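You operate a simulated robot arm through the tools that you are given. There is no shell and no other tool. Be economical: measure what you need, move in short steps, check, and stop when the job is done.

You run a simulated robot arm. Do the job below in one go: nothing can be reset, and whatever is moved stays where it is left.

Task
Fill the unit to about FULL, open the red wheel, start the pump.
Fine: blue lid open while FILL is held, shut after; wheel fully open before the pump.

The check looks at the end state, three seconds after you hand in, the way a careful person would. Anything else that was tipped, shoved, dropped, spilled or broken makes it a failure. A push-on lid holds only when it is set on centred and level and pressed home; a screw cap is set on level and turned clockwise until tight.

Robot
A 7-joint arm with a two-finger parallel gripper on a trunk, on a base that drives. Base frame: it is fixed to the floor where the robot stands at the start and does not move with it; the origin is under the middle of the robot, x ahead of it, y to its left, z up; the surface under the hand at the start is at about z = 0.92. Lengths are in m, angles in rad, forces in N, time in s.
With the tool pointing down near the work surface it reaches from about 0.26 to 0.6 m from the robot's upright axis, wherever it stands. Its first joint turns from -2.897 to 2.897 rad. Places, roughly: FILL button [0.4, 0.3, 0.9]; blue filler lid [0.5, 0.1, 1.1]; blue hand wheel [0.4, 0.5, 1]; heating unit [0.6, 0.4, 0.7]; mode knob [0.5, 0.7, 1.2]; pump switch [0.5, 0.3, 1.2]; red hand wheel [0.4, 0.7, 1]; steel tank T1 [-2.2, 0.8, 0.2]; tank knob [0.5, 0.4, 1.2]; temperature knob [0.5, 0.5, 1.2]; unit main switch [0.5, 0.1, 1.4]. Payload 3.4 kg.
The TCP is the grasp point between the finger pads, 0.03 m short of the fingertips. In the tool frame z runs along the fingers and y along their closing line. Largest opening 0.094 m; finger width 0.028, thickness 0.01; the body of the gripper, 0.05 by 0.096 m, starts 0.055 m behind the TCP.
Orientation is that of the tool frame in the base frame, as [roll, pitch, yaw] about the fixed x, y, z axes, in that order (R = Rz(yaw) Ry(pitch) Rx(roll)). With the fingers straight down and closing along the base's y, the tool's x points along the base's -x, its y along +y and its z along -z.

Tools
- The arm moves only by the tool apply_moves. Its argument "deltas" is a list of rows, each a list of 7 numbers: the turn, a rotation vector about the tool's x, y, z in units of 8 degrees (1.0 is 8 degrees), then the shift along the tool's x, y, z in units of 30 mm (1.0 is 30 mm), then the finger opening in m, from 0 to 0.094. In form: [[rx, ry, rz, x, y, z, jaw], ...]. A call has 1 to 20 rows; each row shifts and turns the commanded pose from where the row before left it, along the tool's axes as they then stand. A call with a number of a shift or a turn outside -1 to 1 is refused whole. Rows are played at 5 a second. More than 0.05 m and 0.15 rad between two rows, or a gripper value outside its range, and nothing of the call is played. Where a pose cannot be reached the arm comes as near as it can. A force on the tool above 40 N (or 10 N above the force at the start of the call, whichever is more), or a blocked arm, ends the call early, and 0.2 s more pass. Each finger travels about 0.072 m/s and halts on what it meets, pressing with about 43 N; the grip force reading is that of the motor and also rises with nothing between the fingers. The clock runs only during rows and for 0.2 s after the last one: add rows that do not move to give the fingers time. It gives the time, the measured TCP pose, the force on the tool (base axes), the opening and the grip force at its end, in the units of the frame above (readings bear some noise), with the torque about the TCP (base axes, N m) and any sound that the robot's microphone picked up.
- Cameras (640 x 400 px; columns grow to the right, rows downward): "scene" is now at [0.0294, 0.171, 1.6717]; the picture's right is [0.17, -0.99, 0.00], its down [-0.69, -0.12, -0.72] and it looks along [0.71, 0.12, -0.70] (base axes); focal length 261 px, centre (320, 200). "wrist" rides on the gripper at [0.076, 0.014, -0.102] in the tool frame; the picture's right is [-0.18, 0.98, 0.00], its down [-0.75, -0.14, -0.64] and it looks along [-0.63, -0.12, 0.77] (tool axes); focal length 243 px, centre (320, 200). There is no depth. A picture from a camera that has moved, and an enlarged one, comes with that camera's place and axes in the base frame and with its lens. The place of the scene camera against the robot may be out by one fixed shift of up to 0.018 m in any direction.
- capture(camera): a new picture of that camera. The clock stands still meanwhile.
- lift_body(by): slides the trunk up (or, below 0, down) by that many m; the arm and the scene camera ride with it, the base frame stays. It gives what a move gives, with no picture.
- roll_base(legs): drives the robot by 1 to 6 legs, each [ahead, left, turn to the left] in m, m and rad, along the robot's own axes; the way and the turn of a leg run together, so that a leg with both is an arc; at most 1.5 m and 3.142 rad a leg. The arm and the cameras ride along, it lands a little off, and it stops where it bumps. It gives what a move gives.
- head_to(pan, tilt): turns the head with the scene camera to pan (to the left, within 2.705 rad either way) and tilt (down, from -0.506 to 1.204), counted from straight ahead of the robot. It gives what a move gives.
- zoom(camera, box): a new picture of the part [left, top, right, bottom] of that camera's present view, enlarged. The clock stands still meanwhile.
- sign_off(): hands the job in; it is judged then, once.

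Work in short steps. Places have to be worked out from the pictures, the camera data and where the tool is seen: move nearer, look again, correct. Check each grasp and each placing, and mend what went wrong. You have 120 turns and 78 pictures in all, those below and enlarged ones among them. Open the gripper and draw the arm clear of the work before you hand the job in, unless the task says otherwise; then end with one line.

The tools are called after "Request:" by a JSON object that holds its "op" and its "data". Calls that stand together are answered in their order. apply_moves: Moves the arm, as the interface text tells. Its arguments: {"type":"object","properties":{"deltas":{"type":"array","items":{"type":"array","items":{"type":"number"}}}},"required":["deltas"]} The other tools are called the same way: lift_body (by) slides the trunk up or down; roll_base (legs) drives the base; head_to (pan, tilt) turns the head that bears the scene camera; capture (camera) takes a picture; zoom (camera, box) takes an enlarged picture of a part of a camera's view; sign_off () hands the job in.

At the start:

```text
t: 0.0
tcp_pos: [0.3383, 0.1363, 1.4129]
ee_rot: [3.142, -0.001, -3.142]
ft_force: [-0.7, 0.2, 0.1]
ft_torque: [0.04, -0.01, 0.02]
finger_gap: 0.094
grasp_force: 0.1
trunk travel left (down, up): [-0.325, 0.061]
robot x, y, heading: [0.0007, 0.0024, 0.001]
head pan, tilt: [0.169, 0.77]
```

scene: 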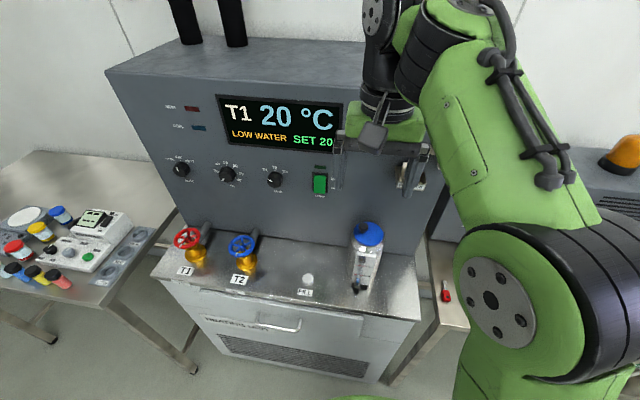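
wrist: 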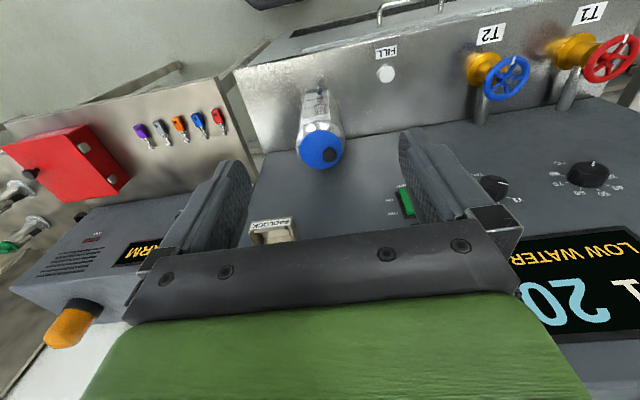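

The unit is in view, with the filler, FILL button, wheels and pump switch. I'll take enlarged pictures to read the details.

Request:
{"op": "zoom", "data": {"camera": "scene", "box": [150, 200, 430, 375]}}

Request:
{"op": "zoom", "data": {"camera": "scene", "box": [150, 80, 440, 240]}}

Request:
{"op": "zoom", "data": {"camera": "wrist", "box": [240, 20, 640, 270]}}

```text
2.29 times, centred on (290, 288) of scene
camera zoom: at [0.0294, 0.171, 1.6717], right [0.17, -0.99, 0.0], down [-0.69, -0.12, -0.72], along [0.71, 0.12, -0.7], focal length 597 px, centre (389, 0)
```

zoom: 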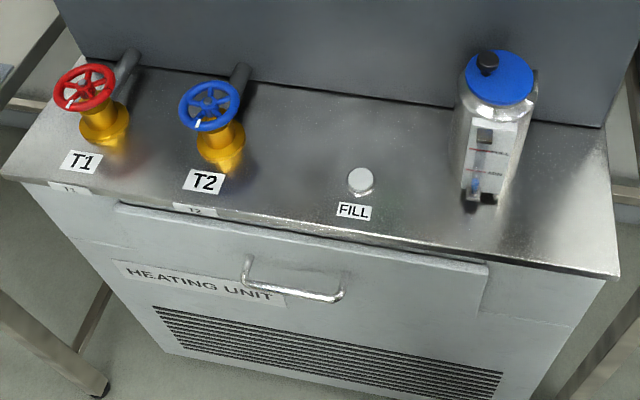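

```text
2.21 times, centred on (295, 160) of scene
camera zoom: at [0.0294, 0.171, 1.6717], right [0.17, -0.99, 0.0], down [-0.69, -0.12, -0.72], along [0.71, 0.12, -0.7], focal length 576 px, centre (375, 288)
```

zoom: 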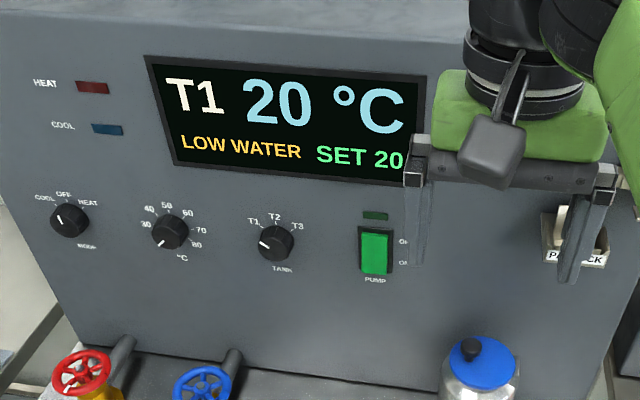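

```text
1.60 times, centred on (440, 145) of wrist
camera zoom: at [0.2629, 0.1508, 1.516], right [0.18, 0.98, 0.0], down [0.75, -0.14, 0.64], along [0.63, -0.12, -0.77], focal length 388 px, centre (128, 288)
```

zoom: 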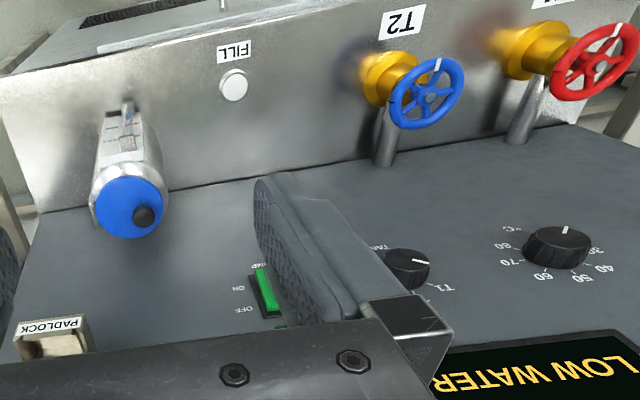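

I'll lower the hand toward the filler, which is still well above the lid, to get a closer wrist view.

Request:
{"op": "apply_moves", "data": {"deltas": [[0, 0, 0, 0.5, 0, 1, 0.094], [0, 0, 0, 0.5, 0, 1, 0.094], [0, 0, 0, 0.5, 0, 1, 0.094], [0, 0, 0, 0, 0, 1, 0.094], [0, 0, 0, 0, 0, 0, 0.094]]}}

Request:
{"op": "capture", "data": {"camera": "wrist"}}

Request:
{"op": "zoom", "data": {"camera": "scene", "box": [300, 150, 460, 310]}}

```text
t: 1.2
tcp_pos: [0.2935, 0.135, 1.2921]
ee_rot: [3.14, 0.001, -3.141]
ft_force: [-0.7, -0.4, -0.1]
ft_torque: [0.01, 0.0, 0.01]
finger_gap: 0.0942
grasp_force: 0.1
trunk travel left (down, up): [-0.325, 0.061]
robot x, y, heading: [-0.0018, 0.0013, 0.002]
head pan, tilt: [0.169, 0.77]
```

```text
72 pictures are left
camera wrist: at [0.218, 0.1497, 1.3952], right [0.18, 0.98, 0.0], down [0.75, -0.14, 0.64], along [0.63, -0.12, -0.77], focal length 243 px, centre (320, 200)
```

wrist: 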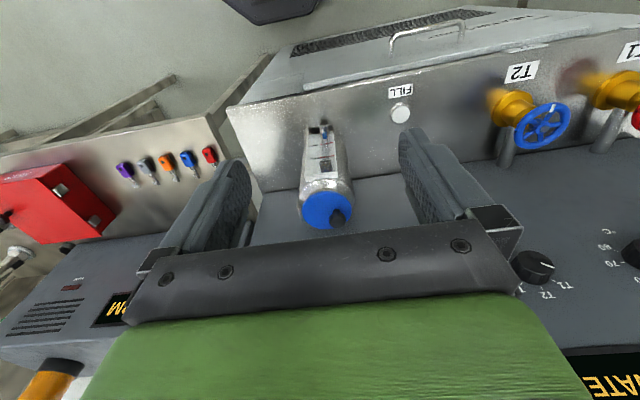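

```text
2.50 times, centred on (380, 230) of scene
camera zoom: at [0.0289, 0.171, 1.6717], right [0.17, -0.99, 0.0], down [-0.69, -0.12, -0.72], along [0.71, 0.12, -0.7], focal length 653 px, centre (170, 125)
```

zoom: 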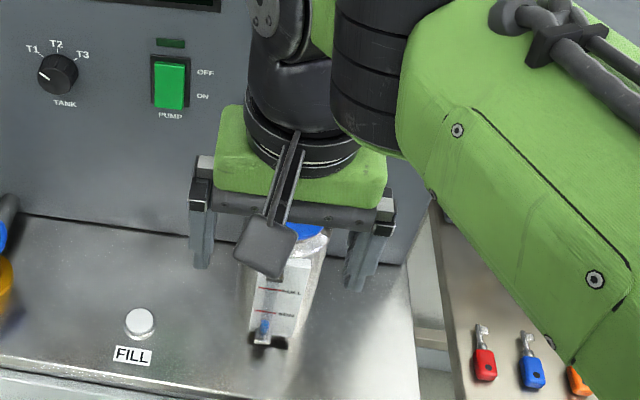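

The lid top sits at about (0.483, 0.109, 1.10), with a black knob offset toward +y. I'll move the hand left, clear of the view, to see how the lid is built.

Request:
{"op": "apply_moves", "data": {"deltas": [[0, 0, 0, 0, 1, 0, 0.094], [0, 0, 0, 0, 1, 0, 0.094], [0, 0, 0, 0, 1, 0, 0.094], [0, 0, 0, 0, 1, 0, 0.094], [0, 0, 0, 0, 1, 0, 0.094], [0, 0, 0, 0, 0, 0, 0.094]]}}

Request:
{"op": "zoom", "data": {"camera": "scene", "box": [325, 205, 421, 301]}}

Request:
{"op": "zoom", "data": {"camera": "wrist", "box": [100, 100, 340, 250]}}

```text
t: 2.6
tcp_pos: [0.2942, 0.2866, 1.2907]
ee_rot: [3.141, -0.001, 3.14]
ft_force: [-0.5, -0.5, 0.0]
ft_torque: [0.01, 0.01, 0.0]
finger_gap: 0.0938
grasp_force: 0.0
trunk travel left (down, up): [-0.325, 0.061]
robot x, y, heading: [-0.002, -0.0013, -0.001]
head pan, tilt: [0.169, 0.77]
```

```text
4.17 times, centred on (373, 253) of scene
camera zoom: at [0.0292, 0.1699, 1.6718], right [0.17, -0.99, 0.0], down [-0.69, -0.12, -0.72], along [0.71, 0.12, -0.7], focal length 1088 px, centre (99, -21)
```

zoom: 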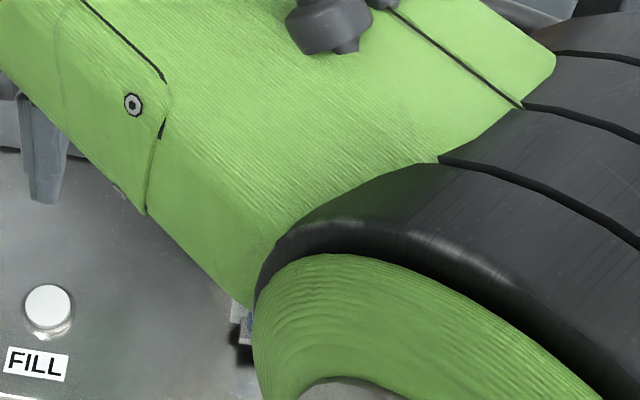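

```text
2.67 times, centred on (220, 175) of wrist
camera zoom: at [0.2187, 0.3008, 1.3955], right [0.18, 0.98, 0.0], down [0.75, -0.14, 0.64], along [0.63, -0.12, -0.77], focal length 647 px, centre (587, 267)
```

zoom: 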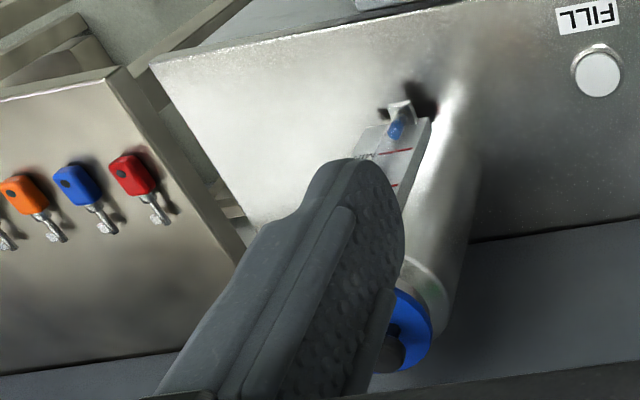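

The arm blocks the view from here. I'll go back in front of the lid and take a strong zoom through the fingers.

Request:
{"op": "apply_moves", "data": {"deltas": [[0, 0, 0, 0, -1, 0, 0.094], [0, 0, 0, 0, -1, 0, 0.094], [0, 0, 0, 0, -1, 0, 0.094], [0, 0, 0, 0, -1, 0, 0.094], [0, 0, 0, -0.3, -1, -0.3, 0.094], [0, 0, 0, 0, -0.6, 0, 0.094], [0, 0, 0, 0, 0, 0, 0.094]]}}

Request:
{"op": "zoom", "data": {"camera": "wrist", "box": [280, 120, 408, 248]}}

```text
t: 4.2
tcp_pos: [0.3019, 0.1183, 1.3029]
ee_rot: [3.142, -0.002, -3.14]
ft_force: [-0.3, -0.2, 0.5]
ft_torque: [0.01, -0.01, 0.0]
finger_gap: 0.0938
grasp_force: 0.1
trunk travel left (down, up): [-0.325, 0.061]
robot x, y, heading: [-0.0005, -0.002, 0.002]
head pan, tilt: [0.169, 0.77]
```

```text
3.12 times, centred on (344, 184) of wrist
camera zoom: at [0.2259, 0.1322, 1.4049], right [0.18, 0.98, 0.0], down [0.75, -0.14, 0.64], along [0.63, -0.12, -0.77], focal length 758 px, centre (245, 250)
```

zoom: 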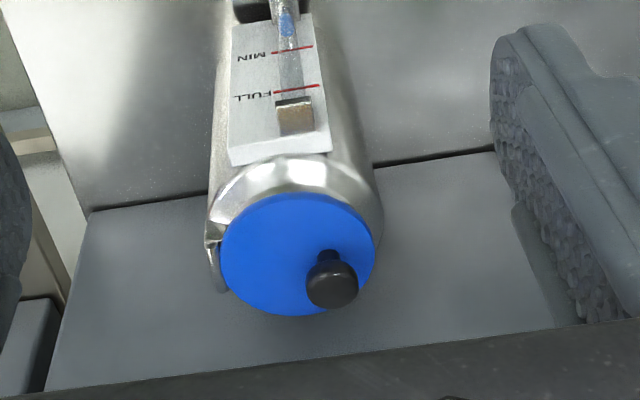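

The lid is hinged on the −y side and its ball knob is at about (0.491, 0.127, 1.12). I'll yaw the gripper 90° so the fingers close along x, which lets the knob pivot in the grip while the lid swings.

Request:
{"op": "apply_moves", "data": {"deltas": [[0, 0, 0.9375, 0, 0, 0, 0.06], [0, 0, 0.9375, 0, 0, 0, 0.06], [0, 0, 0.9375, 0, 0, 0, 0.06], [0, 0, 0.9375, 0, 0, 0, 0.06], [0, 0, 0.9375, 0, 0, 0, 0.06], [0, 0, 0.9375, 0, 0, 0, 0.06], [0, 0, 0.9375, 0, 0, 0, 0.06], [0, 0, 0.9375, 0, 0, 0, 0.06], [0, 0, 0.9375, 0, 0, 0, 0.06], [0, 0, 0.9375, 0, 0, 0, 0.06], [0, 0, 0.9375, 0, 0, 0, 0.06], [0, 0, 0.9375, 0, 0, 0, 0.06], [0, 0, 0, 0, 0, 0, 0.06]]}}

```text
t: 7.0
tcp_pos: [0.3021, 0.1183, 1.3018]
ee_rot: [3.141, -0.001, 1.57]
ft_force: [0.2, 0.2, -0.3]
ft_torque: [0.0, -0.01, 0.0]
finger_gap: 0.06
grasp_force: 0.1
trunk travel left (down, up): [-0.325, 0.061]
robot x, y, heading: [0.0012, -0.0009, 0.0]
head pan, tilt: [0.169, 0.77]
```

The tool's x now points along base +y and its y along base +x. I'll move over the knob at z≈1.22 and look.

Request:
{"op": "apply_moves", "data": {"deltas": [[0, 0, 0, 0.3, 1, 0, 0.06], [0, 0, 0, 0, 1, 0, 0.06], [0, 0, 0, 0, 1, 0, 0.06], [0, 0, 0, 0, 1, 0, 0.06], [0, 0, 0, 0, 1, 0.9, 0.06], [0, 0, 0, 0, 1, 0.9, 0.06], [0, 0, 0, 0, 0.3, 0.9, 0.06], [0, 0, 0, 0, 0, 0, 0.06]]}}

Request:
{"op": "capture", "data": {"camera": "wrist"}}

Request:
{"op": "zoom", "data": {"camera": "scene", "box": [300, 170, 440, 310]}}

```text
t: 8.8
tcp_pos: [0.4803, 0.1267, 1.2263]
ee_rot: [3.131, -0.002, 1.573]
ft_force: [-32.4, 0.2, 19.1]
ft_torque: [-0.06, -4.25, -0.04]
finger_gap: 0.0601
grasp_force: 0.1
trunk travel left (down, up): [-0.325, 0.061]
robot x, y, heading: [-0.0018, 0.0049, -0.0]
head pan, tilt: [0.169, 0.77]
```

```text
67 pictures are left
camera wrist: at [0.4945, 0.2035, 1.3297], right [0.98, -0.18, 0.01], down [-0.15, -0.75, 0.64], along [-0.11, -0.63, -0.77], focal length 243 px, centre (320, 200)
```

wrist: 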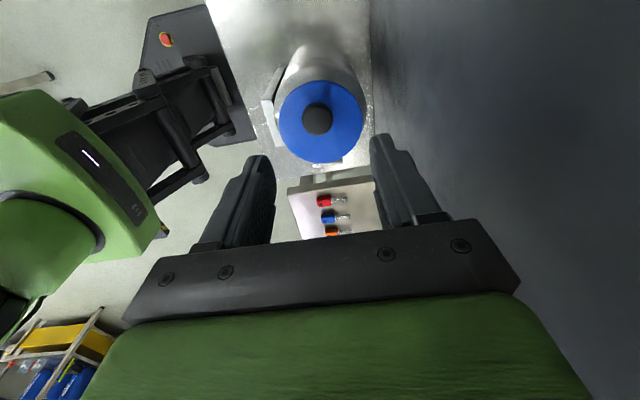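

```text
2.86 times, centred on (370, 240) of scene
camera zoom: at [0.0165, 0.1704, 1.672], right [0.17, -0.99, 0.0], down [-0.68, -0.12, -0.72], along [0.71, 0.12, -0.69], focal length 746 px, centre (177, 86)
```

zoom: 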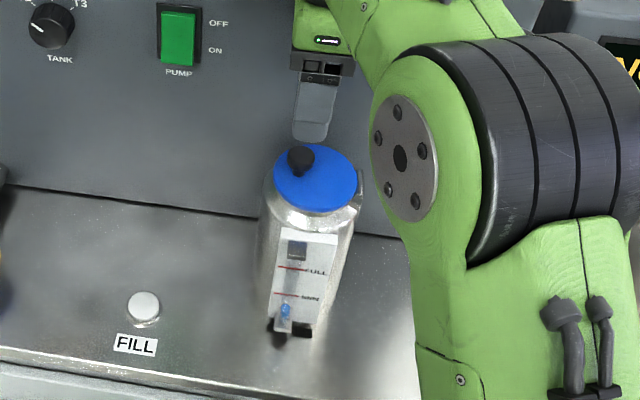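

The −32 N in x means the gripper body is touching the front panel, so there's no room for fingers closing along x there. I'll back off in −x straight away and plan an approach with the tool pointing forward.

Request:
{"op": "apply_moves", "data": {"deltas": [[0, 0, 0, 0, -1, 0, 0.06], [0, 0, 0, 0, -1, -1, 0.06], [0, 0, 0, 0, -1, -1, 0.06], [0, 0, 0, 0, -1, -1, 0.06], [0, 0, 0, 0, -1, 0, 0.06], [0, 0, 0, 0, -1, 0, 0.06], [0, 0, 0, 0, 0, 0, 0.06]]}}

Request:
{"op": "capture", "data": {"camera": "scene"}}

```text
t: 10.4
tcp_pos: [0.3114, 0.1297, 1.3109]
ee_rot: [-3.142, 0.003, 1.569]
ft_force: [1.6, 0.6, -0.2]
ft_torque: [-0.01, 0.01, 0.03]
finger_gap: 0.06
grasp_force: 0.0
trunk travel left (down, up): [-0.325, 0.061]
robot x, y, heading: [0.0028, 0.0012, 0.0]
head pan, tilt: [0.169, 0.77]
```

```text
65 pictures are left
camera scene: at [0.0305, 0.1715, 1.6716], right [0.17, -0.99, 0.0], down [-0.69, -0.12, -0.72], along [0.71, 0.12, -0.7], focal length 261 px, centre (320, 200)
```

scene: 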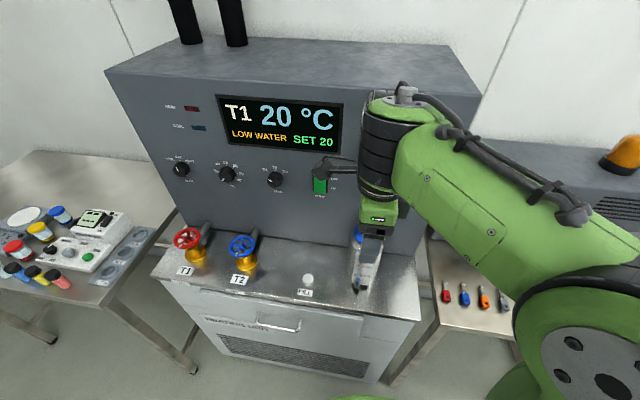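

Nothing was disturbed. I'll drive the base back 0.2 m and turn the yaw back, ready to pitch the tool forward.

Request:
{"op": "roll_base", "data": {"legs": [[-0.2, 0, 0]]}}

Request:
{"op": "apply_moves", "data": {"deltas": [[0, 0, -0.9375, 0, 0, 0, 0.06], [0, 0, -0.9375, 0, 0, 0, 0.06], [0, 0, -0.9375, 0, 0, 0, 0.06], [0, 0, -0.9375, 0, 0, 0, 0.06], [0, 0, -0.9375, 0, 0, 0, 0.06], [0, 0, -0.9375, 0, 0, 0, 0.06], [0, 0, -0.9375, 0, 0, 0, 0.06], [0, 0, -0.9375, 0, 0, 0, 0.06], [0, 0, -0.9375, 0, 0, 0, 0.06], [0, 0, -0.9375, 0, 0, 0, 0.06], [0, 0, -0.9375, 0, 0, 0, 0.06], [0, 0, -0.9375, 0, 0, 0, 0.06], [0, 0, 0, 0, 0, 0, 0.06]]}}

Request:
{"op": "apply_moves", "data": {"deltas": [[0, -0.9375, 0, 0, 0, 0, 0.06], [0, -0.9375, 0, 0, 0, 0, 0.06], [0, -0.9375, 0, 0, 0, 0, 0.06], [0, -0.9375, 0, 0, 0, 0, 0.06], [0, -0.9375, 0, 0, 0, 0, 0.06], [0, -0.9375, 0, 0, 0, 0, 0.06], [0, -0.9375, 0, 0, 0, 0, 0.06], [0, -0.9375, 0, 0, 0, 0, 0.06], [0, -0.9375, 0, 0, 0, 0, 0.06], [0, -0.9375, 0, 0, 0, 0, 0.06], [0, -0.9375, 0, 0, 0, 0, 0.06], [0, -0.9375, 0, 0, 0, 0, 0.06], [0, 0, 0, 0, 0, 0, 0.06]]}}

```text
t: 12.0
tcp_pos: [0.1092, 0.1292, 1.3114]
ee_rot: [3.14, 0.001, 1.574]
ft_force: [-1.1, -0.1, 0.4]
ft_torque: [0.01, -0.02, -0.01]
finger_gap: 0.0601
grasp_force: 0.0
trunk travel left (down, up): [-0.325, 0.061]
robot x, y, heading: [-0.2004, 0.0011, -0.004]
head pan, tilt: [0.169, 0.77]
```

```text
t: 14.8
tcp_pos: [0.1088, 0.1278, 1.311]
ee_rot: [-3.141, 0.0, -3.139]
ft_force: [0.4, -0.9, 0.8]
ft_torque: [0.02, -0.01, 0.0]
finger_gap: 0.06
grasp_force: 0.0
trunk travel left (down, up): [-0.325, 0.061]
robot x, y, heading: [-0.2008, -0.0024, 0.004]
head pan, tilt: [0.169, 0.77]
```

```text
t: 17.5
tcp_pos: [0.1021, 0.1822, 1.2828]
ee_rot: [2.829, 1.162, 2.954]
ft_force: [-0.6, -0.5, -0.8]
ft_torque: [0.04, 0.01, 0.01]
finger_gap: 0.06
grasp_force: 0.2
out of reach, approached as far as the arm can: row 10, 11, 12
trunk travel left (down, up): [-0.325, 0.061]
robot x, y, heading: [-0.1999, -0.0, 0.002]
head pan, tilt: [0.169, 0.77]
stopped in row 13: the arm was blocked; the commanded pose is now the measured one
```

The arm folds too tightly there, and the pitch stopped at about 67°. I'll move the tool forward to near (0.34, 0.127, 1.20), where it should have room.

Request:
{"op": "apply_moves", "data": {"deltas": [[0, 0, 0, -0.077, -0.327, 0.894, 0.06], [0, 0, 0, -0.077, -0.327, 0.894, 0.06], [0, 0, 0, -0.077, -0.327, 0.894, 0.06], [0, 0, 0, -0.077, -0.327, 0.894, 0.06], [0, 0, 0, -0.077, -0.327, 0.894, 0.06], [0, 0, 0, -0.077, -0.327, 0.894, 0.06], [0, 0, 0, -0.077, -0.327, 0.894, 0.06], [0, 0, 0, -0.077, -0.327, 0.894, 0.06], [0, 0, 0, -0.077, -0.327, 0.894, 0.06], [0, 0, 0, 0, 0, 0, 0.06]]}}

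```text
t: 17.9
tcp_pos: [0.0672, 0.2529, 1.2573]
ee_rot: [2.707, 1.047, 3.14]
ft_force: [0.6, -0.6, 0.5]
ft_torque: [-0.02, 0.0, 0.04]
finger_gap: 0.0601
grasp_force: 0.1
trunk travel left (down, up): [-0.325, 0.061]
robot x, y, heading: [-0.2028, 0.006, 0.002]
head pan, tilt: [0.169, 0.77]
stopped in row 2: the arm was blocked; the commanded pose is now the measured one
```

The arm is near a joint limit. I'll turn back toward pointing down first, then go forward, then pitch again.

Request:
{"op": "apply_moves", "data": {"deltas": [[0, 0.8, 0, 0, 0, -0.3, 0.06], [0, 0.8, 0, 0, 0, -0.3, 0.06], [0, 0.8, 0, 0, 0, 0, 0.06], [0, 0.8, 0, 0, 0, 0, 0.06], [0, 0.8, 0, 0, 0, 0, 0.06], [0, 0, 0, 0, 0, 0, 0.06]]}}

```text
t: 19.4
tcp_pos: [0.0529, 0.2445, 1.2685]
ee_rot: [2.899, 0.521, -2.888]
ft_force: [-0.5, 0.0, -0.5]
ft_torque: [-0.02, 0.0, -0.01]
finger_gap: 0.0601
grasp_force: 0.2
trunk travel left (down, up): [-0.325, 0.061]
robot x, y, heading: [-0.2007, 0.0001, 0.004]
head pan, tilt: [0.169, 0.77]
```

The arm is free again. I'll square the orientation so it tilts forward only in the x–z plane.

Request:
{"op": "apply_moves", "data": {"deltas": [[0.853, -0.067, 0.51, 0, 0, 0, 0.06], [0.853, -0.067, 0.51, 0, 0, 0, 0.06], [0.853, -0.067, 0.51, 0, 0, 0, 0.06], [0, 0, 0, 0, 0, 0, 0.06]]}}

```text
t: 20.4
tcp_pos: [0.0532, 0.2455, 1.2685]
ee_rot: [3.13, 0.523, -3.137]
ft_force: [0.4, -0.3, 0.4]
ft_torque: [0.0, 0.0, 0.0]
finger_gap: 0.06
grasp_force: 0.1
trunk travel left (down, up): [-0.325, 0.061]
robot x, y, heading: [-0.2009, 0.002, 0.001]
head pan, tilt: [0.169, 0.77]
```

Now I'll move forward to about (0.30, 0.127, 1.25).

Request:
{"op": "apply_moves", "data": {"deltas": [[0, 0, 0, -0.854, -0.494, 0.58, 0.06], [0, 0, 0, -0.854, -0.494, 0.58, 0.06], [0, 0, 0, -0.854, -0.494, 0.58, 0.06], [0, 0, 0, -0.854, -0.494, 0.58, 0.06], [0, 0, 0, -0.854, -0.494, 0.58, 0.06], [0, 0, 0, -0.854, -0.494, 0.58, 0.06], [0, 0, 0, -0.854, -0.494, 0.58, 0.06], [0, 0, 0, -0.854, -0.494, 0.58, 0.06], [0, 0, 0, 0, 0, 0, 0.06]]}}

Request:
{"op": "apply_moves", "data": {"deltas": [[0, -0.8, 0, 0, 0, 0, 0.06], [0, -0.8, 0, 0, 0, 0, 0.06], [0, -0.8, 0, 0, 0, 0, 0.06], [0, -0.8, 0, 0, 0, 0, 0.06], [0, -0.8, 0, 0, 0, 0, 0.06], [0, -0.8, 0, 0, 0, 0, 0.06], [0, 0, 0, 0, 0, 0, 0.06]]}}

```text
t: 22.4
tcp_pos: [0.2996, 0.1281, 1.2486]
ee_rot: [3.132, 0.523, -3.136]
ft_force: [-0.7, 0.5, -0.2]
ft_torque: [-0.02, 0.01, -0.01]
finger_gap: 0.0604
grasp_force: 0.1
trunk travel left (down, up): [-0.325, 0.061]
robot x, y, heading: [-0.2006, -0.0014, -0.001]
head pan, tilt: [0.169, 0.77]
```

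```text
t: 23.9
tcp_pos: [0.3009, 0.1274, 1.2489]
ee_rot: [3.121, 1.192, 3.132]
ft_force: [-0.9, -0.7, 0.1]
ft_torque: [0.01, 0.02, -0.01]
finger_gap: 0.0602
grasp_force: 0.2
trunk travel left (down, up): [-0.325, 0.061]
robot x, y, heading: [-0.1971, 0.0032, 0.001]
head pan, tilt: [0.169, 0.77]
```

The tool is 22° below horizontal. I'll pitch a little further, to about 10°, and look through both cameras.

Request:
{"op": "apply_moves", "data": {"deltas": [[0, -0.73, 0, 0, 0, 0, 0.06], [0, -0.73, 0, 0, 0, 0, 0.06], [0, 0, 0, 0, 0, 0, 0.06]]}}

Request:
{"op": "capture", "data": {"camera": "wrist"}}

Request:
{"op": "capture", "data": {"camera": "scene"}}

```text
t: 24.8
tcp_pos: [0.3014, 0.1284, 1.2487]
ee_rot: [3.094, 1.398, 3.103]
ft_force: [-0.4, -1.0, 0.1]
ft_torque: [0.03, -0.01, 0.01]
finger_gap: 0.0598
grasp_force: 0.0
trunk travel left (down, up): [-0.325, 0.061]
robot x, y, heading: [-0.2004, -0.0039, 0.004]
head pan, tilt: [0.169, 0.77]
```

```text
64 pictures are left
camera wrist: at [0.1879, 0.1429, 1.1925], right [0.02, 0.98, 0.19], down [-0.5, -0.15, 0.85], along [0.87, -0.11, 0.49], focal length 243 px, centre (320, 200)
```

wrist: 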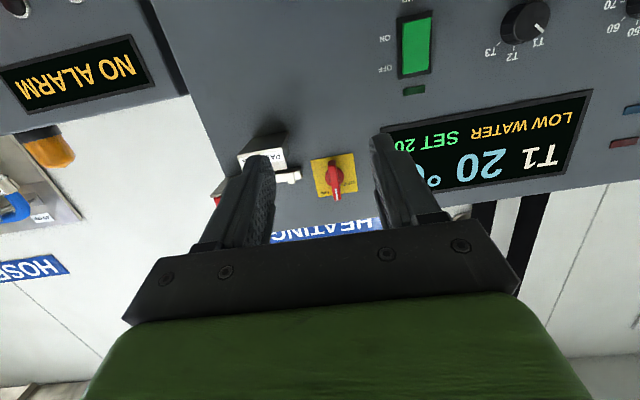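

```text
63 pictures are left
camera scene: at [-0.173, 0.1701, 1.6717], right [0.17, -0.99, 0.0], down [-0.69, -0.12, -0.72], along [0.71, 0.12, -0.7], focal length 261 px, centre (320, 200)
```

scene: 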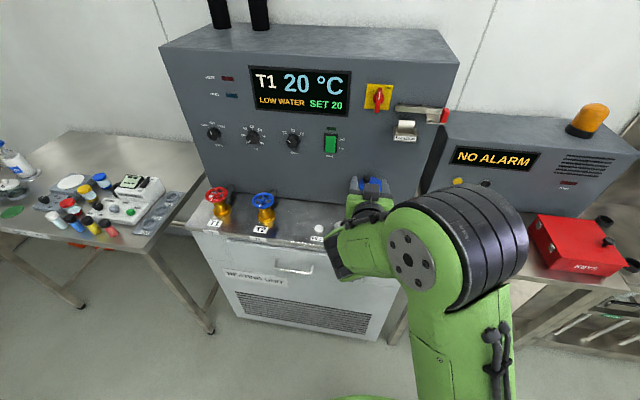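

Orientation is good and the scene camera sees the panel from above. I'll bring the fingers in front of the knob with the TCP at about (0.385, 0.127, 1.13).

Request:
{"op": "apply_moves", "data": {"deltas": [[0, 0, 0, 0.858, 0, 0.855, 0.06], [0, 0, 0, 0.858, 0, 0.855, 0.06], [0, 0, 0, 0.858, 0, 0.855, 0.06], [0, 0, 0, 0.858, 0, 0.855, 0.06], [0, 0, 0, 0, 0, 0, 0.06]]}}

Request:
{"op": "zoom", "data": {"camera": "scene", "box": [310, 150, 430, 250]}}

```text
t: 25.9
tcp_pos: [0.3854, 0.1305, 1.1292]
ee_rot: [3.096, 1.396, 3.107]
ft_force: [0.1, -0.2, 0.2]
ft_torque: [-0.01, -0.02, -0.03]
finger_gap: 0.0603
grasp_force: 0.1
trunk travel left (down, up): [-0.325, 0.061]
robot x, y, heading: [-0.2009, -0.0003, 0.0]
head pan, tilt: [0.169, 0.77]
```

```text
4.00 times, centred on (370, 200) of scene
camera zoom: at [-0.1737, 0.1704, 1.6717], right [0.17, -0.99, 0.0], down [-0.68, -0.12, -0.72], along [0.71, 0.12, -0.69], focal length 1045 px, centre (120, 200)
```

zoom: 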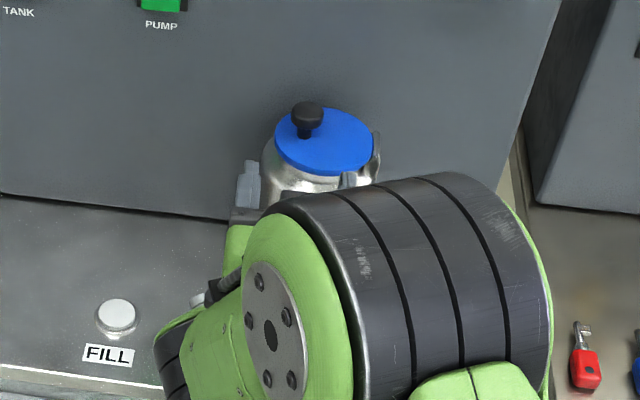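

The fingers straddle the knob line, about 2.5 mm too far left. I'll advance level to the knob in small steps.

Request:
{"op": "apply_moves", "data": {"deltas": [[0, 0, 0, -0.133, -0.021, 0.72, 0.06], [0, 0, 0, -0.133, -0.021, 0.72, 0.06], [0, 0, 0, -0.133, -0.021, 0.72, 0.06], [0, 0, 0, -0.133, -0.021, 0.72, 0.06], [0, 0, 0, 0, 0, 0, 0.06]]}}

Request:
{"op": "zoom", "data": {"camera": "scene", "box": [310, 150, 430, 250]}}

```text
t: 26.5
tcp_pos: [0.4149, 0.1308, 1.1296]
ee_rot: [3.126, 1.393, 3.139]
ft_force: [-29.5, -1.5, 11.7]
ft_torque: [-0.25, 0.19, -0.87]
finger_gap: 0.0597
grasp_force: 0.1
trunk travel left (down, up): [-0.325, 0.061]
robot x, y, heading: [-0.2016, -0.0032, 0.002]
head pan, tilt: [0.169, 0.77]
stopped in row 2: the force on the tool passed its limit at 108 N (the readings are from after the stop); the commanded pose is now the measured one
```

```text
4.00 times, centred on (370, 200) of scene
camera zoom: at [-0.1742, 0.1706, 1.6717], right [0.17, -0.99, 0.0], down [-0.68, -0.12, -0.72], along [0.71, 0.12, -0.69], focal length 1045 px, centre (120, 200)
```

zoom: 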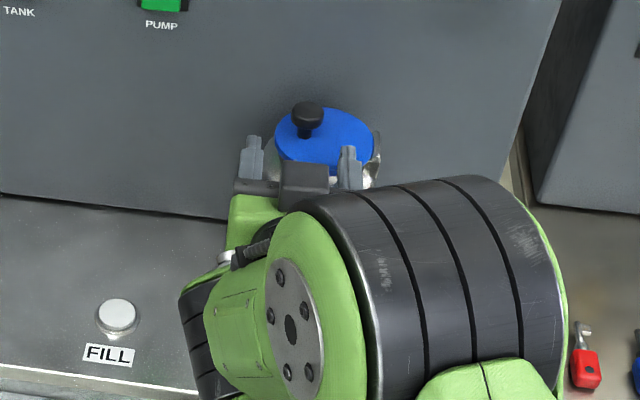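

The right finger met the lid's rim at z≈1.11, so the lid is about 1 cm higher than I estimated. I'll back off, rise to z≈1.139 and advance again.

Request:
{"op": "apply_moves", "data": {"deltas": [[0, 0, 0, 0, 0, -0.5, 0.06], [0, 0, 0, -0.33, -0.08, 0, 0.06], [0, 0, 0, 0, 0, 0, 0.06], [0, 0, 0, -0.1, 0, 0.5, 0.06], [0, 0, 0, -0.1, 0, 0.5, 0.06], [0, 0, 0, -0.1, 0, 0.5, 0.06], [0, 0, 0, 0, 0, 0, 0.06]]}}

Request:
{"op": "zoom", "data": {"camera": "scene", "box": [310, 150, 430, 250]}}

```text
t: 28.1
tcp_pos: [0.4488, 0.13, 1.1409]
ee_rot: [3.119, 1.392, 3.132]
ft_force: [-0.5, 0.0, -0.6]
ft_torque: [0.04, 0.0, -0.03]
finger_gap: 0.0602
grasp_force: 0.1
trunk travel left (down, up): [-0.325, 0.061]
robot x, y, heading: [-0.1981, 0.0031, 0.002]
head pan, tilt: [0.169, 0.77]
```

```text
4.00 times, centred on (370, 200) of scene
camera zoom: at [-0.1729, 0.1707, 1.6717], right [0.17, -0.99, 0.0], down [-0.69, -0.12, -0.72], along [0.71, 0.12, -0.7], focal length 1045 px, centre (120, 200)
```

zoom: 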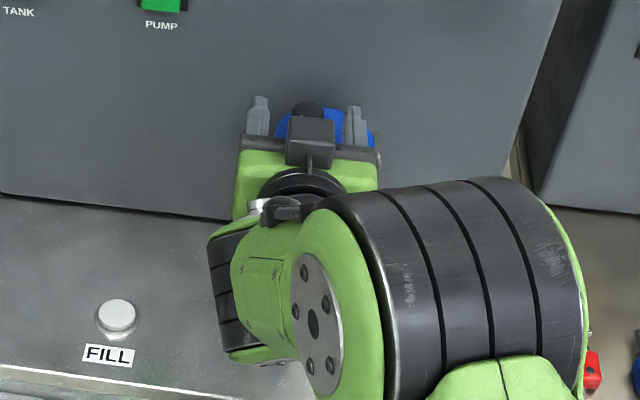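

The knob is centred between the fingers. I'll advance about 2 cm more and close.

Request:
{"op": "apply_moves", "data": {"deltas": [[0, 0, 0, -0.04, 0, 0.4, 0.06], [0, 0, 0, -0.05, 0, 0.35, 0.06], [0, 0, 0, 0, 0, 0, 0.01], [0, 0, 0, 0, 0, 0, 0.01], [0, 0, 0, 0, 0, 0, 0.01], [0, 0, 0, 0, 0, 0, 0.01]]}}

Request:
{"op": "zoom", "data": {"camera": "scene", "box": [310, 150, 430, 250]}}

```text
t: 29.5
tcp_pos: [0.4726, 0.1273, 1.1387]
ee_rot: [3.122, 1.394, 3.13]
ft_force: [0.3, -6.9, 1.6]
ft_torque: [-0.29, 0.22, -0.11]
finger_gap: 0.0252
grasp_force: 45.3
trunk travel left (down, up): [-0.325, 0.061]
robot x, y, heading: [-0.2034, -0.0046, 0.008]
head pan, tilt: [0.169, 0.77]
```

```text
4.00 times, centred on (370, 200) of scene
camera zoom: at [-0.1724, 0.169, 1.6718], right [0.17, -0.99, 0.0], down [-0.69, -0.12, -0.72], along [0.71, 0.12, -0.7], focal length 1045 px, centre (120, 200)
```

zoom: 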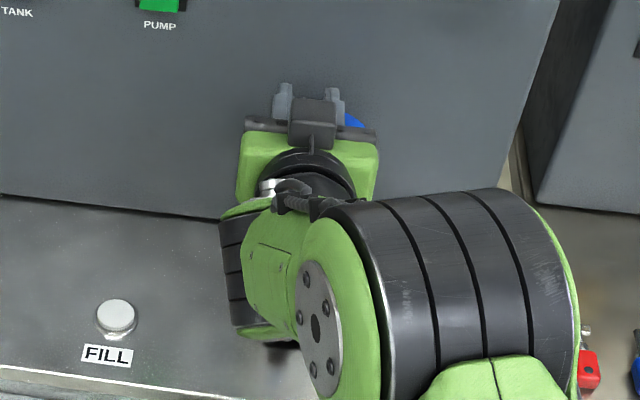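

The knob is gripped (gap 0.025). With the hinge at about y=0.066, z=1.10, I'll rotate rigidly about that axis by 28° and check.

Request:
{"op": "apply_moves", "data": {"deltas": [[-0.149, 0, 0.862, -0.235, -0.173, -0.041, 0.01], [-0.149, 0, 0.862, -0.235, -0.173, -0.041, 0.01], [-0.149, 0, 0.862, -0.235, -0.173, -0.041, 0.01], [-0.149, 0, 0.862, -0.235, -0.173, -0.041, 0.01], [0, 0, 0, 0, 0, 0, 0.01]]}}

Request:
{"op": "capture", "data": {"camera": "scene"}}

```text
t: 30.7
tcp_pos: [0.4707, 0.1043, 1.1638]
ee_rot: [1.897, 1.045, 1.948]
ft_force: [-5.1, -0.7, -5.8]
ft_torque: [0.22, 0.13, -0.02]
finger_gap: 0.025
grasp_force: 45.2
trunk travel left (down, up): [-0.325, 0.061]
robot x, y, heading: [-0.2027, -0.0026, 0.002]
head pan, tilt: [0.169, 0.77]
```

```text
58 pictures are left
camera scene: at [-0.1729, 0.1708, 1.6716], right [0.17, -0.99, 0.0], down [-0.69, -0.12, -0.72], along [0.71, 0.12, -0.7], focal length 261 px, centre (320, 200)
```

scene: 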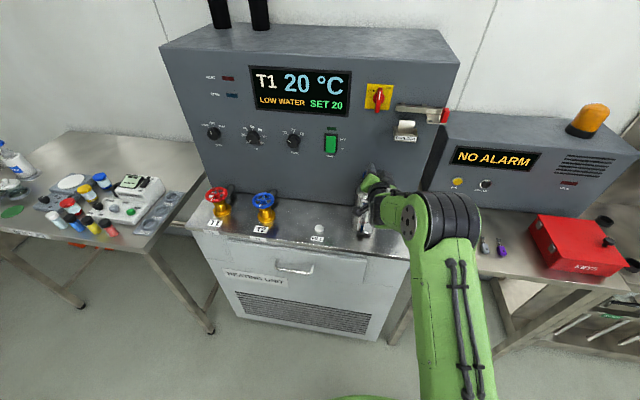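

Forces are small and the lid is following. Continuing another 35°.

Request:
{"op": "apply_moves", "data": {"deltas": [[-0.149, 0, 0.862, -0.235, -0.173, -0.041, 0.01], [-0.149, 0, 0.862, -0.235, -0.173, -0.041, 0.01], [-0.149, 0, 0.862, -0.235, -0.173, -0.041, 0.01], [-0.149, 0, 0.862, -0.235, -0.173, -0.041, 0.01], [-0.149, 0, 0.862, -0.235, -0.173, -0.041, 0.01], [0, 0, 0, 0, 0, 0, 0.01]]}}

Request:
{"op": "zoom", "data": {"camera": "scene", "box": [310, 150, 430, 250]}}

```text
t: 32.1
tcp_pos: [0.4697, 0.0643, 1.173]
ee_rot: [1.663, 0.457, 1.779]
ft_force: [-10.7, 10.3, -3.8]
ft_torque: [0.72, 0.41, 0.9]
finger_gap: 0.0252
grasp_force: 45.4
trunk travel left (down, up): [-0.325, 0.061]
robot x, y, heading: [-0.2049, -0.001, 0.003]
head pan, tilt: [0.169, 0.77]
```

```text
4.00 times, centred on (370, 200) of scene
camera zoom: at [-0.1746, 0.1735, 1.6714], right [0.17, -0.99, 0.0], down [-0.68, -0.12, -0.72], along [0.71, 0.12, -0.69], focal length 1045 px, centre (120, 200)
```

zoom: 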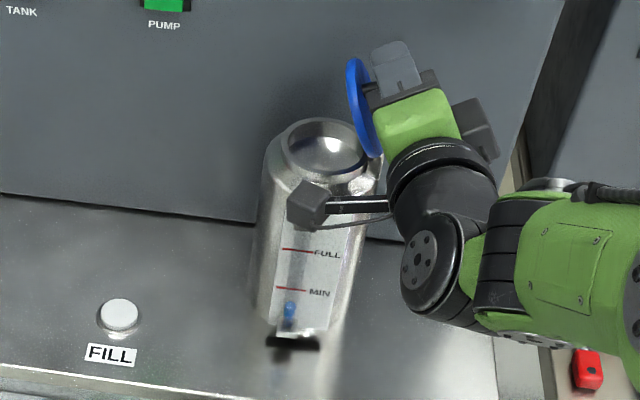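

The lid is about 65–80° open, with forces around 10 N. I'll continue 3 more rows carefully.

Request:
{"op": "apply_moves", "data": {"deltas": [[-0.149, 0, 0.862, -0.235, -0.173, -0.041, 0.01], [-0.149, 0, 0.862, -0.235, -0.173, -0.041, 0.01], [-0.149, 0, 0.862, -0.235, -0.173, -0.041, 0.01], [0, 0, 0, 0, 0, 0, 0.01]]}}

Request:
{"op": "zoom", "data": {"camera": "scene", "box": [310, 150, 430, 250]}}

```text
t: 33.1
tcp_pos: [0.472, 0.0368, 1.1662]
ee_rot: [1.594, 0.098, 1.753]
ft_force: [-4.9, 12.7, 2.5]
ft_torque: [0.79, 0.05, 0.69]
finger_gap: 0.0255
grasp_force: 44.8
trunk travel left (down, up): [-0.325, 0.061]
robot x, y, heading: [-0.2012, -0.0007, -0.001]
head pan, tilt: [0.169, 0.77]
```

```text
4.00 times, centred on (370, 200) of scene
camera zoom: at [-0.1741, 0.1736, 1.6714], right [0.17, -0.99, 0.0], down [-0.68, -0.12, -0.72], along [0.71, 0.12, -0.69], focal length 1045 px, centre (120, 200)
```

zoom: 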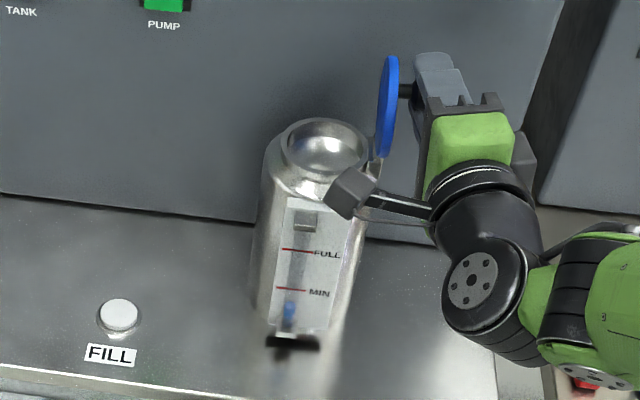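

The lid is nearly vertical. I'll take 3 more rows past vertical so it stays open.

Request:
{"op": "apply_moves", "data": {"deltas": [[-0.149, 0, 0.862, -0.235, -0.173, -0.041, 0.01], [-0.149, 0, 0.862, -0.235, -0.173, -0.041, 0.01], [-0.149, 0, 0.862, -0.235, -0.173, -0.041, 0.01], [0, 0, 0, 0, 0, 0, 0.01]]}}

Request:
{"op": "zoom", "data": {"camera": "scene", "box": [310, 150, 430, 250]}}

```text
t: 34.1
tcp_pos: [0.4714, 0.0228, 1.1551]
ee_rot: [1.521, -0.266, 1.765]
ft_force: [6.3, 23.6, 25.1]
ft_torque: [-0.38, -0.21, 0.11]
finger_gap: 0.0259
grasp_force: 45.2
trunk travel left (down, up): [-0.325, 0.061]
robot x, y, heading: [-0.2, -0.0015, -0.0]
head pan, tilt: [0.169, 0.77]
```

```text
4.00 times, centred on (370, 200) of scene
camera zoom: at [-0.1748, 0.177, 1.6712], right [0.17, -0.99, 0.0], down [-0.68, -0.12, -0.72], along [0.71, 0.12, -0.69], focal length 1045 px, centre (120, 200)
```

zoom: 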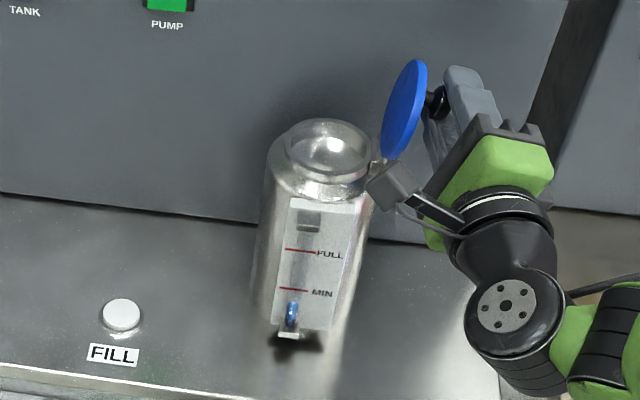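

The lid is past vertical and near its stop. I'll release and back straight out along −z of the tool.

Request:
{"op": "apply_moves", "data": {"deltas": [[0, 0, 0, 0, 0, 0, 0.05], [0, 0, 0, 0, 0, 0, 0.05], [0, 0, 0, 0, 0, -0.5, 0.05], [0, 0, 0, 0, 0, -1, 0.05], [0, 0, 0, 0, 0, -1, 0.05], [0, 0, 0, 0, 0, -1, 0.05], [0, 0, 0, 0, 0, -0.5, 0.05]]}}

Request:
{"op": "zoom", "data": {"camera": "scene", "box": [310, 150, 430, 250]}}

```text
t: 35.7
tcp_pos: [0.3554, -0.0041, 1.1446]
ee_rot: [1.533, -0.266, 1.755]
ft_force: [0.5, -0.3, 0.5]
ft_torque: [-0.01, 0.01, -0.01]
finger_gap: 0.0501
grasp_force: 0.0
trunk travel left (down, up): [-0.325, 0.061]
robot x, y, heading: [-0.2032, -0.0025, 0.004]
head pan, tilt: [0.169, 0.77]
```

```text
4.00 times, centred on (370, 200) of scene
camera zoom: at [-0.1726, 0.1703, 1.6717], right [0.17, -0.99, 0.0], down [-0.69, -0.12, -0.72], along [0.71, 0.12, -0.7], focal length 1045 px, centre (120, 200)
```

zoom: 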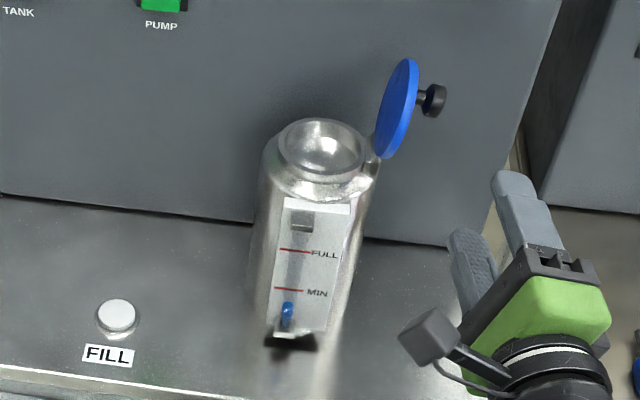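

The lid stays open by itself and the level float is near MIN. I'll close the fingers, undo the roll in free space, then pitch toward pointing down.

Request:
{"op": "apply_moves", "data": {"deltas": [[0.149, 0, -0.862, 0, 0, -0.5, 0.0], [0.149, 0, -0.862, 0, 0, -0.5, 0.0], [0.149, 0, -0.862, 0, 0, 0, 0.0], [0.149, 0, -0.862, 0, 0, 0, 0.0], [0.149, 0, -0.862, 0, 0, 0, 0.0], [0.149, 0, -0.862, 0, 0, 0, 0.0], [0.149, 0, -0.862, 0, 0, 0, 0.0], [0.149, 0, -0.862, 0, 0, 0, 0.0], [0.149, 0, -0.862, 0, 0, 0, 0.0], [0.149, 0, -0.862, 0, 0, 0, 0.0], [0.149, 0, -0.862, 0, 0, 0, 0.0], [0.149, 0, -0.862, 0, 0, 0, 0.0], [0.149, 0, -0.862, 0, 0, 0, 0.0], [0.149, 0, -0.862, 0, 0, 0, 0.0], [0.149, 0, -0.862, 0, 0, 0, 0.0], [0, 0, 0, 0, 0, 0, 0.0]]}}

```text
t: 39.1
tcp_pos: [0.3246, -0.0121, 1.1458]
ee_rot: [3.122, 1.394, 3.132]
ft_force: [0.5, -0.4, -0.7]
ft_torque: [-0.01, 0.01, 0.02]
finger_gap: 0.0
grasp_force: 33.3
trunk travel left (down, up): [-0.325, 0.061]
robot x, y, heading: [-0.2002, 0.0, 0.002]
head pan, tilt: [0.169, 0.77]
```

Now I'll pitch 45° toward down and move left beside the FILL button, staying in front of the filler.

Request:
{"op": "apply_moves", "data": {"deltas": [[0, 0.8, 0, 0, 0, 0, 0], [0, 0.8, 0, 0, 0, 0, 0], [0, 0.8, 0, 0, 0, 0, 0], [0, 0.8, 0, 0, 0, 0, 0], [0, 0.8, 0, 0, 0, 0, 0], [0, 0.8, 0, 0, 0, 0, 0], [0, 0.8, 0, 0, 0, 0, 0], [0, 0, 0, 0, 0.933, 0, 0], [0, 0, 0, 0, 0.933, 0, 0], [0, 0, 0, 0, 0.933, 0, 0], [0, 0, 0, 0, 0.933, 0, 0], [0, 0, 0, 0, 0.933, 0, 0], [0, 0, 0, 0, 0.933, 0, 0], [0, 0, 0, 0, 0.933, 0, 0], [0, 0, 0, 0, 0.933, 0, 0], [0, 0, 0, 0, 0.933, 0, 0], [0, 0, 0, 0, 0.933, 0, 0], [0, 0, 0, 0, 0, 0, 0]]}}

Request:
{"op": "apply_moves", "data": {"deltas": [[0, 0, 0, 0.09, 0, 1, 0], [0, 0, 0, 0.09, 0, 1, 0], [0, 0, 0, 0.09, 0, 1, 0], [0, 0, 0, 0.09, 0, 1, 0], [0, 0, 0, 0, 0, 0, 0]]}}

Request:
{"op": "capture", "data": {"camera": "scene"}}

Request:
{"op": "capture", "data": {"camera": "wrist"}}

```text
t: 42.9
tcp_pos: [0.3212, 0.2695, 1.1444]
ee_rot: [3.137, 0.611, -3.133]
ft_force: [-0.3, 0.2, 0.0]
ft_torque: [-0.01, 0.0, 0.06]
finger_gap: 0.0
grasp_force: 33.4
trunk travel left (down, up): [-0.325, 0.061]
robot x, y, heading: [-0.2022, -0.0017, -0.001]
head pan, tilt: [0.169, 0.77]
```

```text
t: 44.1
tcp_pos: [0.3822, 0.2693, 1.0411]
ee_rot: [3.137, 0.613, -3.134]
ft_force: [-0.9, 0.2, 0.3]
ft_torque: [-0.01, 0.04, -0.01]
finger_gap: 0.0
grasp_force: 33.4
trunk travel left (down, up): [-0.325, 0.061]
robot x, y, heading: [-0.1999, -0.0003, 0.004]
head pan, tilt: [0.169, 0.77]
```

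```text
53 pictures are left
camera scene: at [-0.1734, 0.1704, 1.6717], right [0.17, -0.99, 0.0], down [-0.69, -0.12, -0.72], along [0.71, 0.12, -0.7], focal length 261 px, centre (320, 200)
```

scene: 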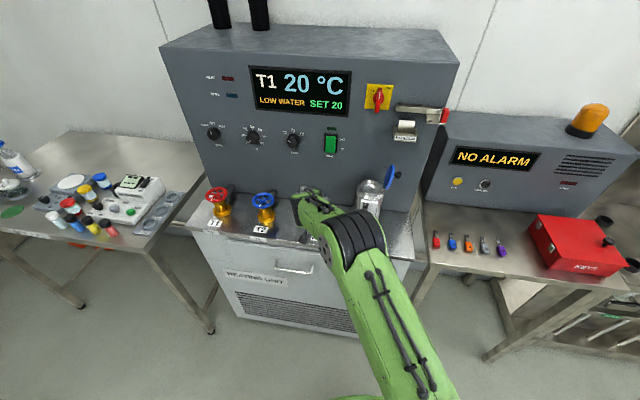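

```text
52 pictures are left
camera wrist: at [0.2615, 0.2822, 1.0828], right [0.14, 0.98, 0.11], down [0.25, -0.14, 0.96], along [0.96, -0.11, -0.27], focal length 243 px, centre (320, 200)
```

wrist: 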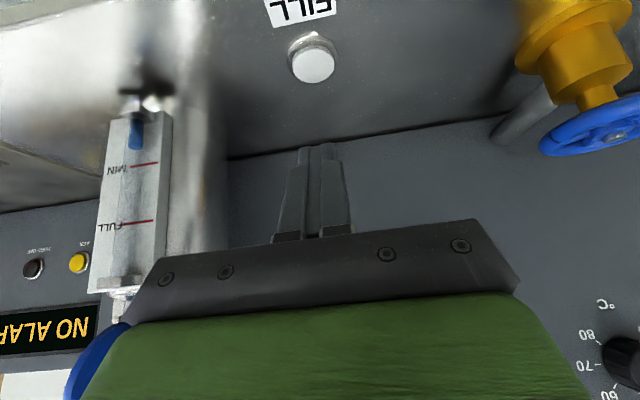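

The wrist view shows the sight glass clearly, so I can watch the level while pressing. The button is at (0.415, 0.270, 0.93), so I'll go to just above it.

Request:
{"op": "apply_moves", "data": {"deltas": [[0, 0, 0, 0.211, 0, 0.783, 0], [0, 0, 0, 0.211, 0, 0.783, 0], [0, 0, 0, 0.211, 0, 0.783, 0], [0, 0, 0, 0, 0, 0, 0]]}}

Request:
{"op": "capture", "data": {"camera": "wrist"}}

```text
t: 45.1
tcp_pos: [0.4048, 0.2715, 0.9737]
ee_rot: [3.137, 0.611, -3.133]
ft_force: [-1.1, -0.4, 0.6]
ft_torque: [0.01, -0.02, 0.01]
finger_gap: 0.0
grasp_force: 32.8
trunk travel left (down, up): [-0.325, 0.061]
robot x, y, heading: [-0.2023, 0.0013, 0.001]
head pan, tilt: [0.169, 0.77]
```

```text
51 pictures are left
camera wrist: at [0.285, 0.2834, 1.0147], right [0.14, 0.98, 0.11], down [0.25, -0.14, 0.96], along [0.96, -0.11, -0.27], focal length 243 px, centre (320, 200)
```

wrist: 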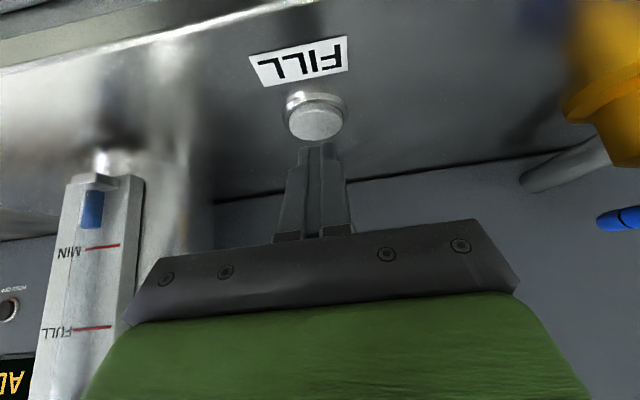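

The finger is aligned above the button. I'll press down in 3 mm steps and hold briefly.

Request:
{"op": "apply_moves", "data": {"deltas": [[0, 0, 0, 0.0575, 0, 0.0818, 0], [0, 0, 0, 0.0575, 0, 0.0818, 0], [0, 0, 0, 0.0575, 0, 0.0818, 0], [0, 0, 0, 0.0575, 0, 0.0818, 0], [0, 0, 0, 0, 0, 0, 0]]}}

Request:
{"op": "zoom", "data": {"camera": "wrist", "box": [0, 40, 400, 380]}}

```text
t: 46.3
tcp_pos: [0.4075, 0.2708, 0.9615]
ee_rot: [3.135, 0.611, -3.133]
ft_force: [0.1, 0.0, 1.0]
ft_torque: [0.04, -0.01, 0.02]
finger_gap: 0.0
grasp_force: 33.1
trunk travel left (down, up): [-0.325, 0.061]
robot x, y, heading: [-0.2024, -0.0044, 0.002]
head pan, tilt: [0.169, 0.77]
```

```text
1.18 times, centred on (200, 210) of wrist
camera zoom: at [0.286, 0.2835, 1.0023], right [0.14, 0.98, 0.11], down [0.25, -0.14, 0.96], along [0.96, -0.11, -0.27], focal length 285 px, centre (461, 188)
```

zoom: 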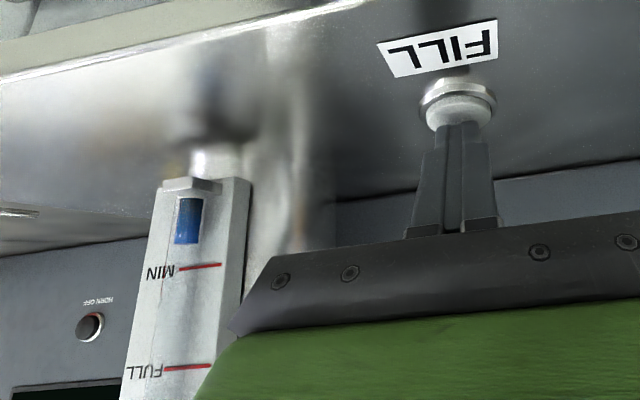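

Barely in contact yet. I'll press a few more millimetres.

Request:
{"op": "apply_moves", "data": {"deltas": [[0, 0, 0, 0.04, 0, 0.055, 0], [0, 0, 0, 0.04, 0, 0.055, 0], [0, 0, 0, 0.04, 0, 0.055, 0], [0, 0, 0, 0, 0, 0, 0]]}}

Request:
{"op": "zoom", "data": {"camera": "wrist", "box": [0, 40, 400, 380]}}

```text
t: 47.3
tcp_pos: [0.4069, 0.2704, 0.9565]
ee_rot: [3.134, 0.613, -3.134]
ft_force: [-1.8, 1.1, 12.2]
ft_torque: [0.03, -0.02, -0.01]
finger_gap: 0.0
grasp_force: 33.1
trunk travel left (down, up): [-0.325, 0.061]
robot x, y, heading: [-0.1986, -0.0007, -0.002]
head pan, tilt: [0.169, 0.77]
heard: click
```

```text
1.18 times, centred on (200, 210) of wrist
camera zoom: at [0.2859, 0.2833, 0.9973], right [0.14, 0.98, 0.11], down [0.25, -0.14, 0.96], along [0.96, -0.11, -0.26], focal length 285 px, centre (461, 188)
```

zoom: 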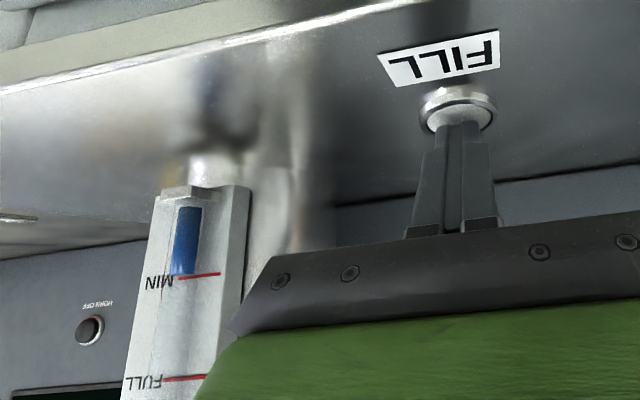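

Clicked; the level has risen to MIN. I'll hold for 4 idle rows (about 1 s) and look.

Request:
{"op": "apply_moves", "data": {"deltas": [[0, 0, 0, 0, 0, 0, 0], [0, 0, 0, 0, 0, 0, 0], [0, 0, 0, 0, 0, 0, 0], [0, 0, 0, 0, 0, 0, 0]]}}

Request:
{"op": "zoom", "data": {"camera": "wrist", "box": [0, 40, 400, 380]}}

```text
t: 48.3
tcp_pos: [0.4066, 0.271, 0.956]
ee_rot: [3.134, 0.613, -3.135]
ft_force: [1.1, 3.5, 13.2]
ft_torque: [0.1, -0.13, 0.02]
finger_gap: 0.0
grasp_force: 33.0
trunk travel left (down, up): [-0.325, 0.061]
robot x, y, heading: [-0.2039, -0.0025, -0.003]
head pan, tilt: [0.169, 0.77]
```

```text
1.18 times, centred on (200, 210) of wrist
camera zoom: at [0.286, 0.2833, 0.9968], right [0.14, 0.98, 0.11], down [0.25, -0.14, 0.96], along [0.96, -0.11, -0.26], focal length 285 px, centre (461, 188)
```

zoom: 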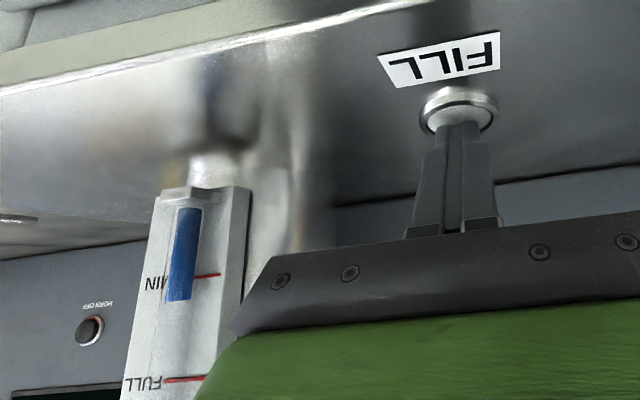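

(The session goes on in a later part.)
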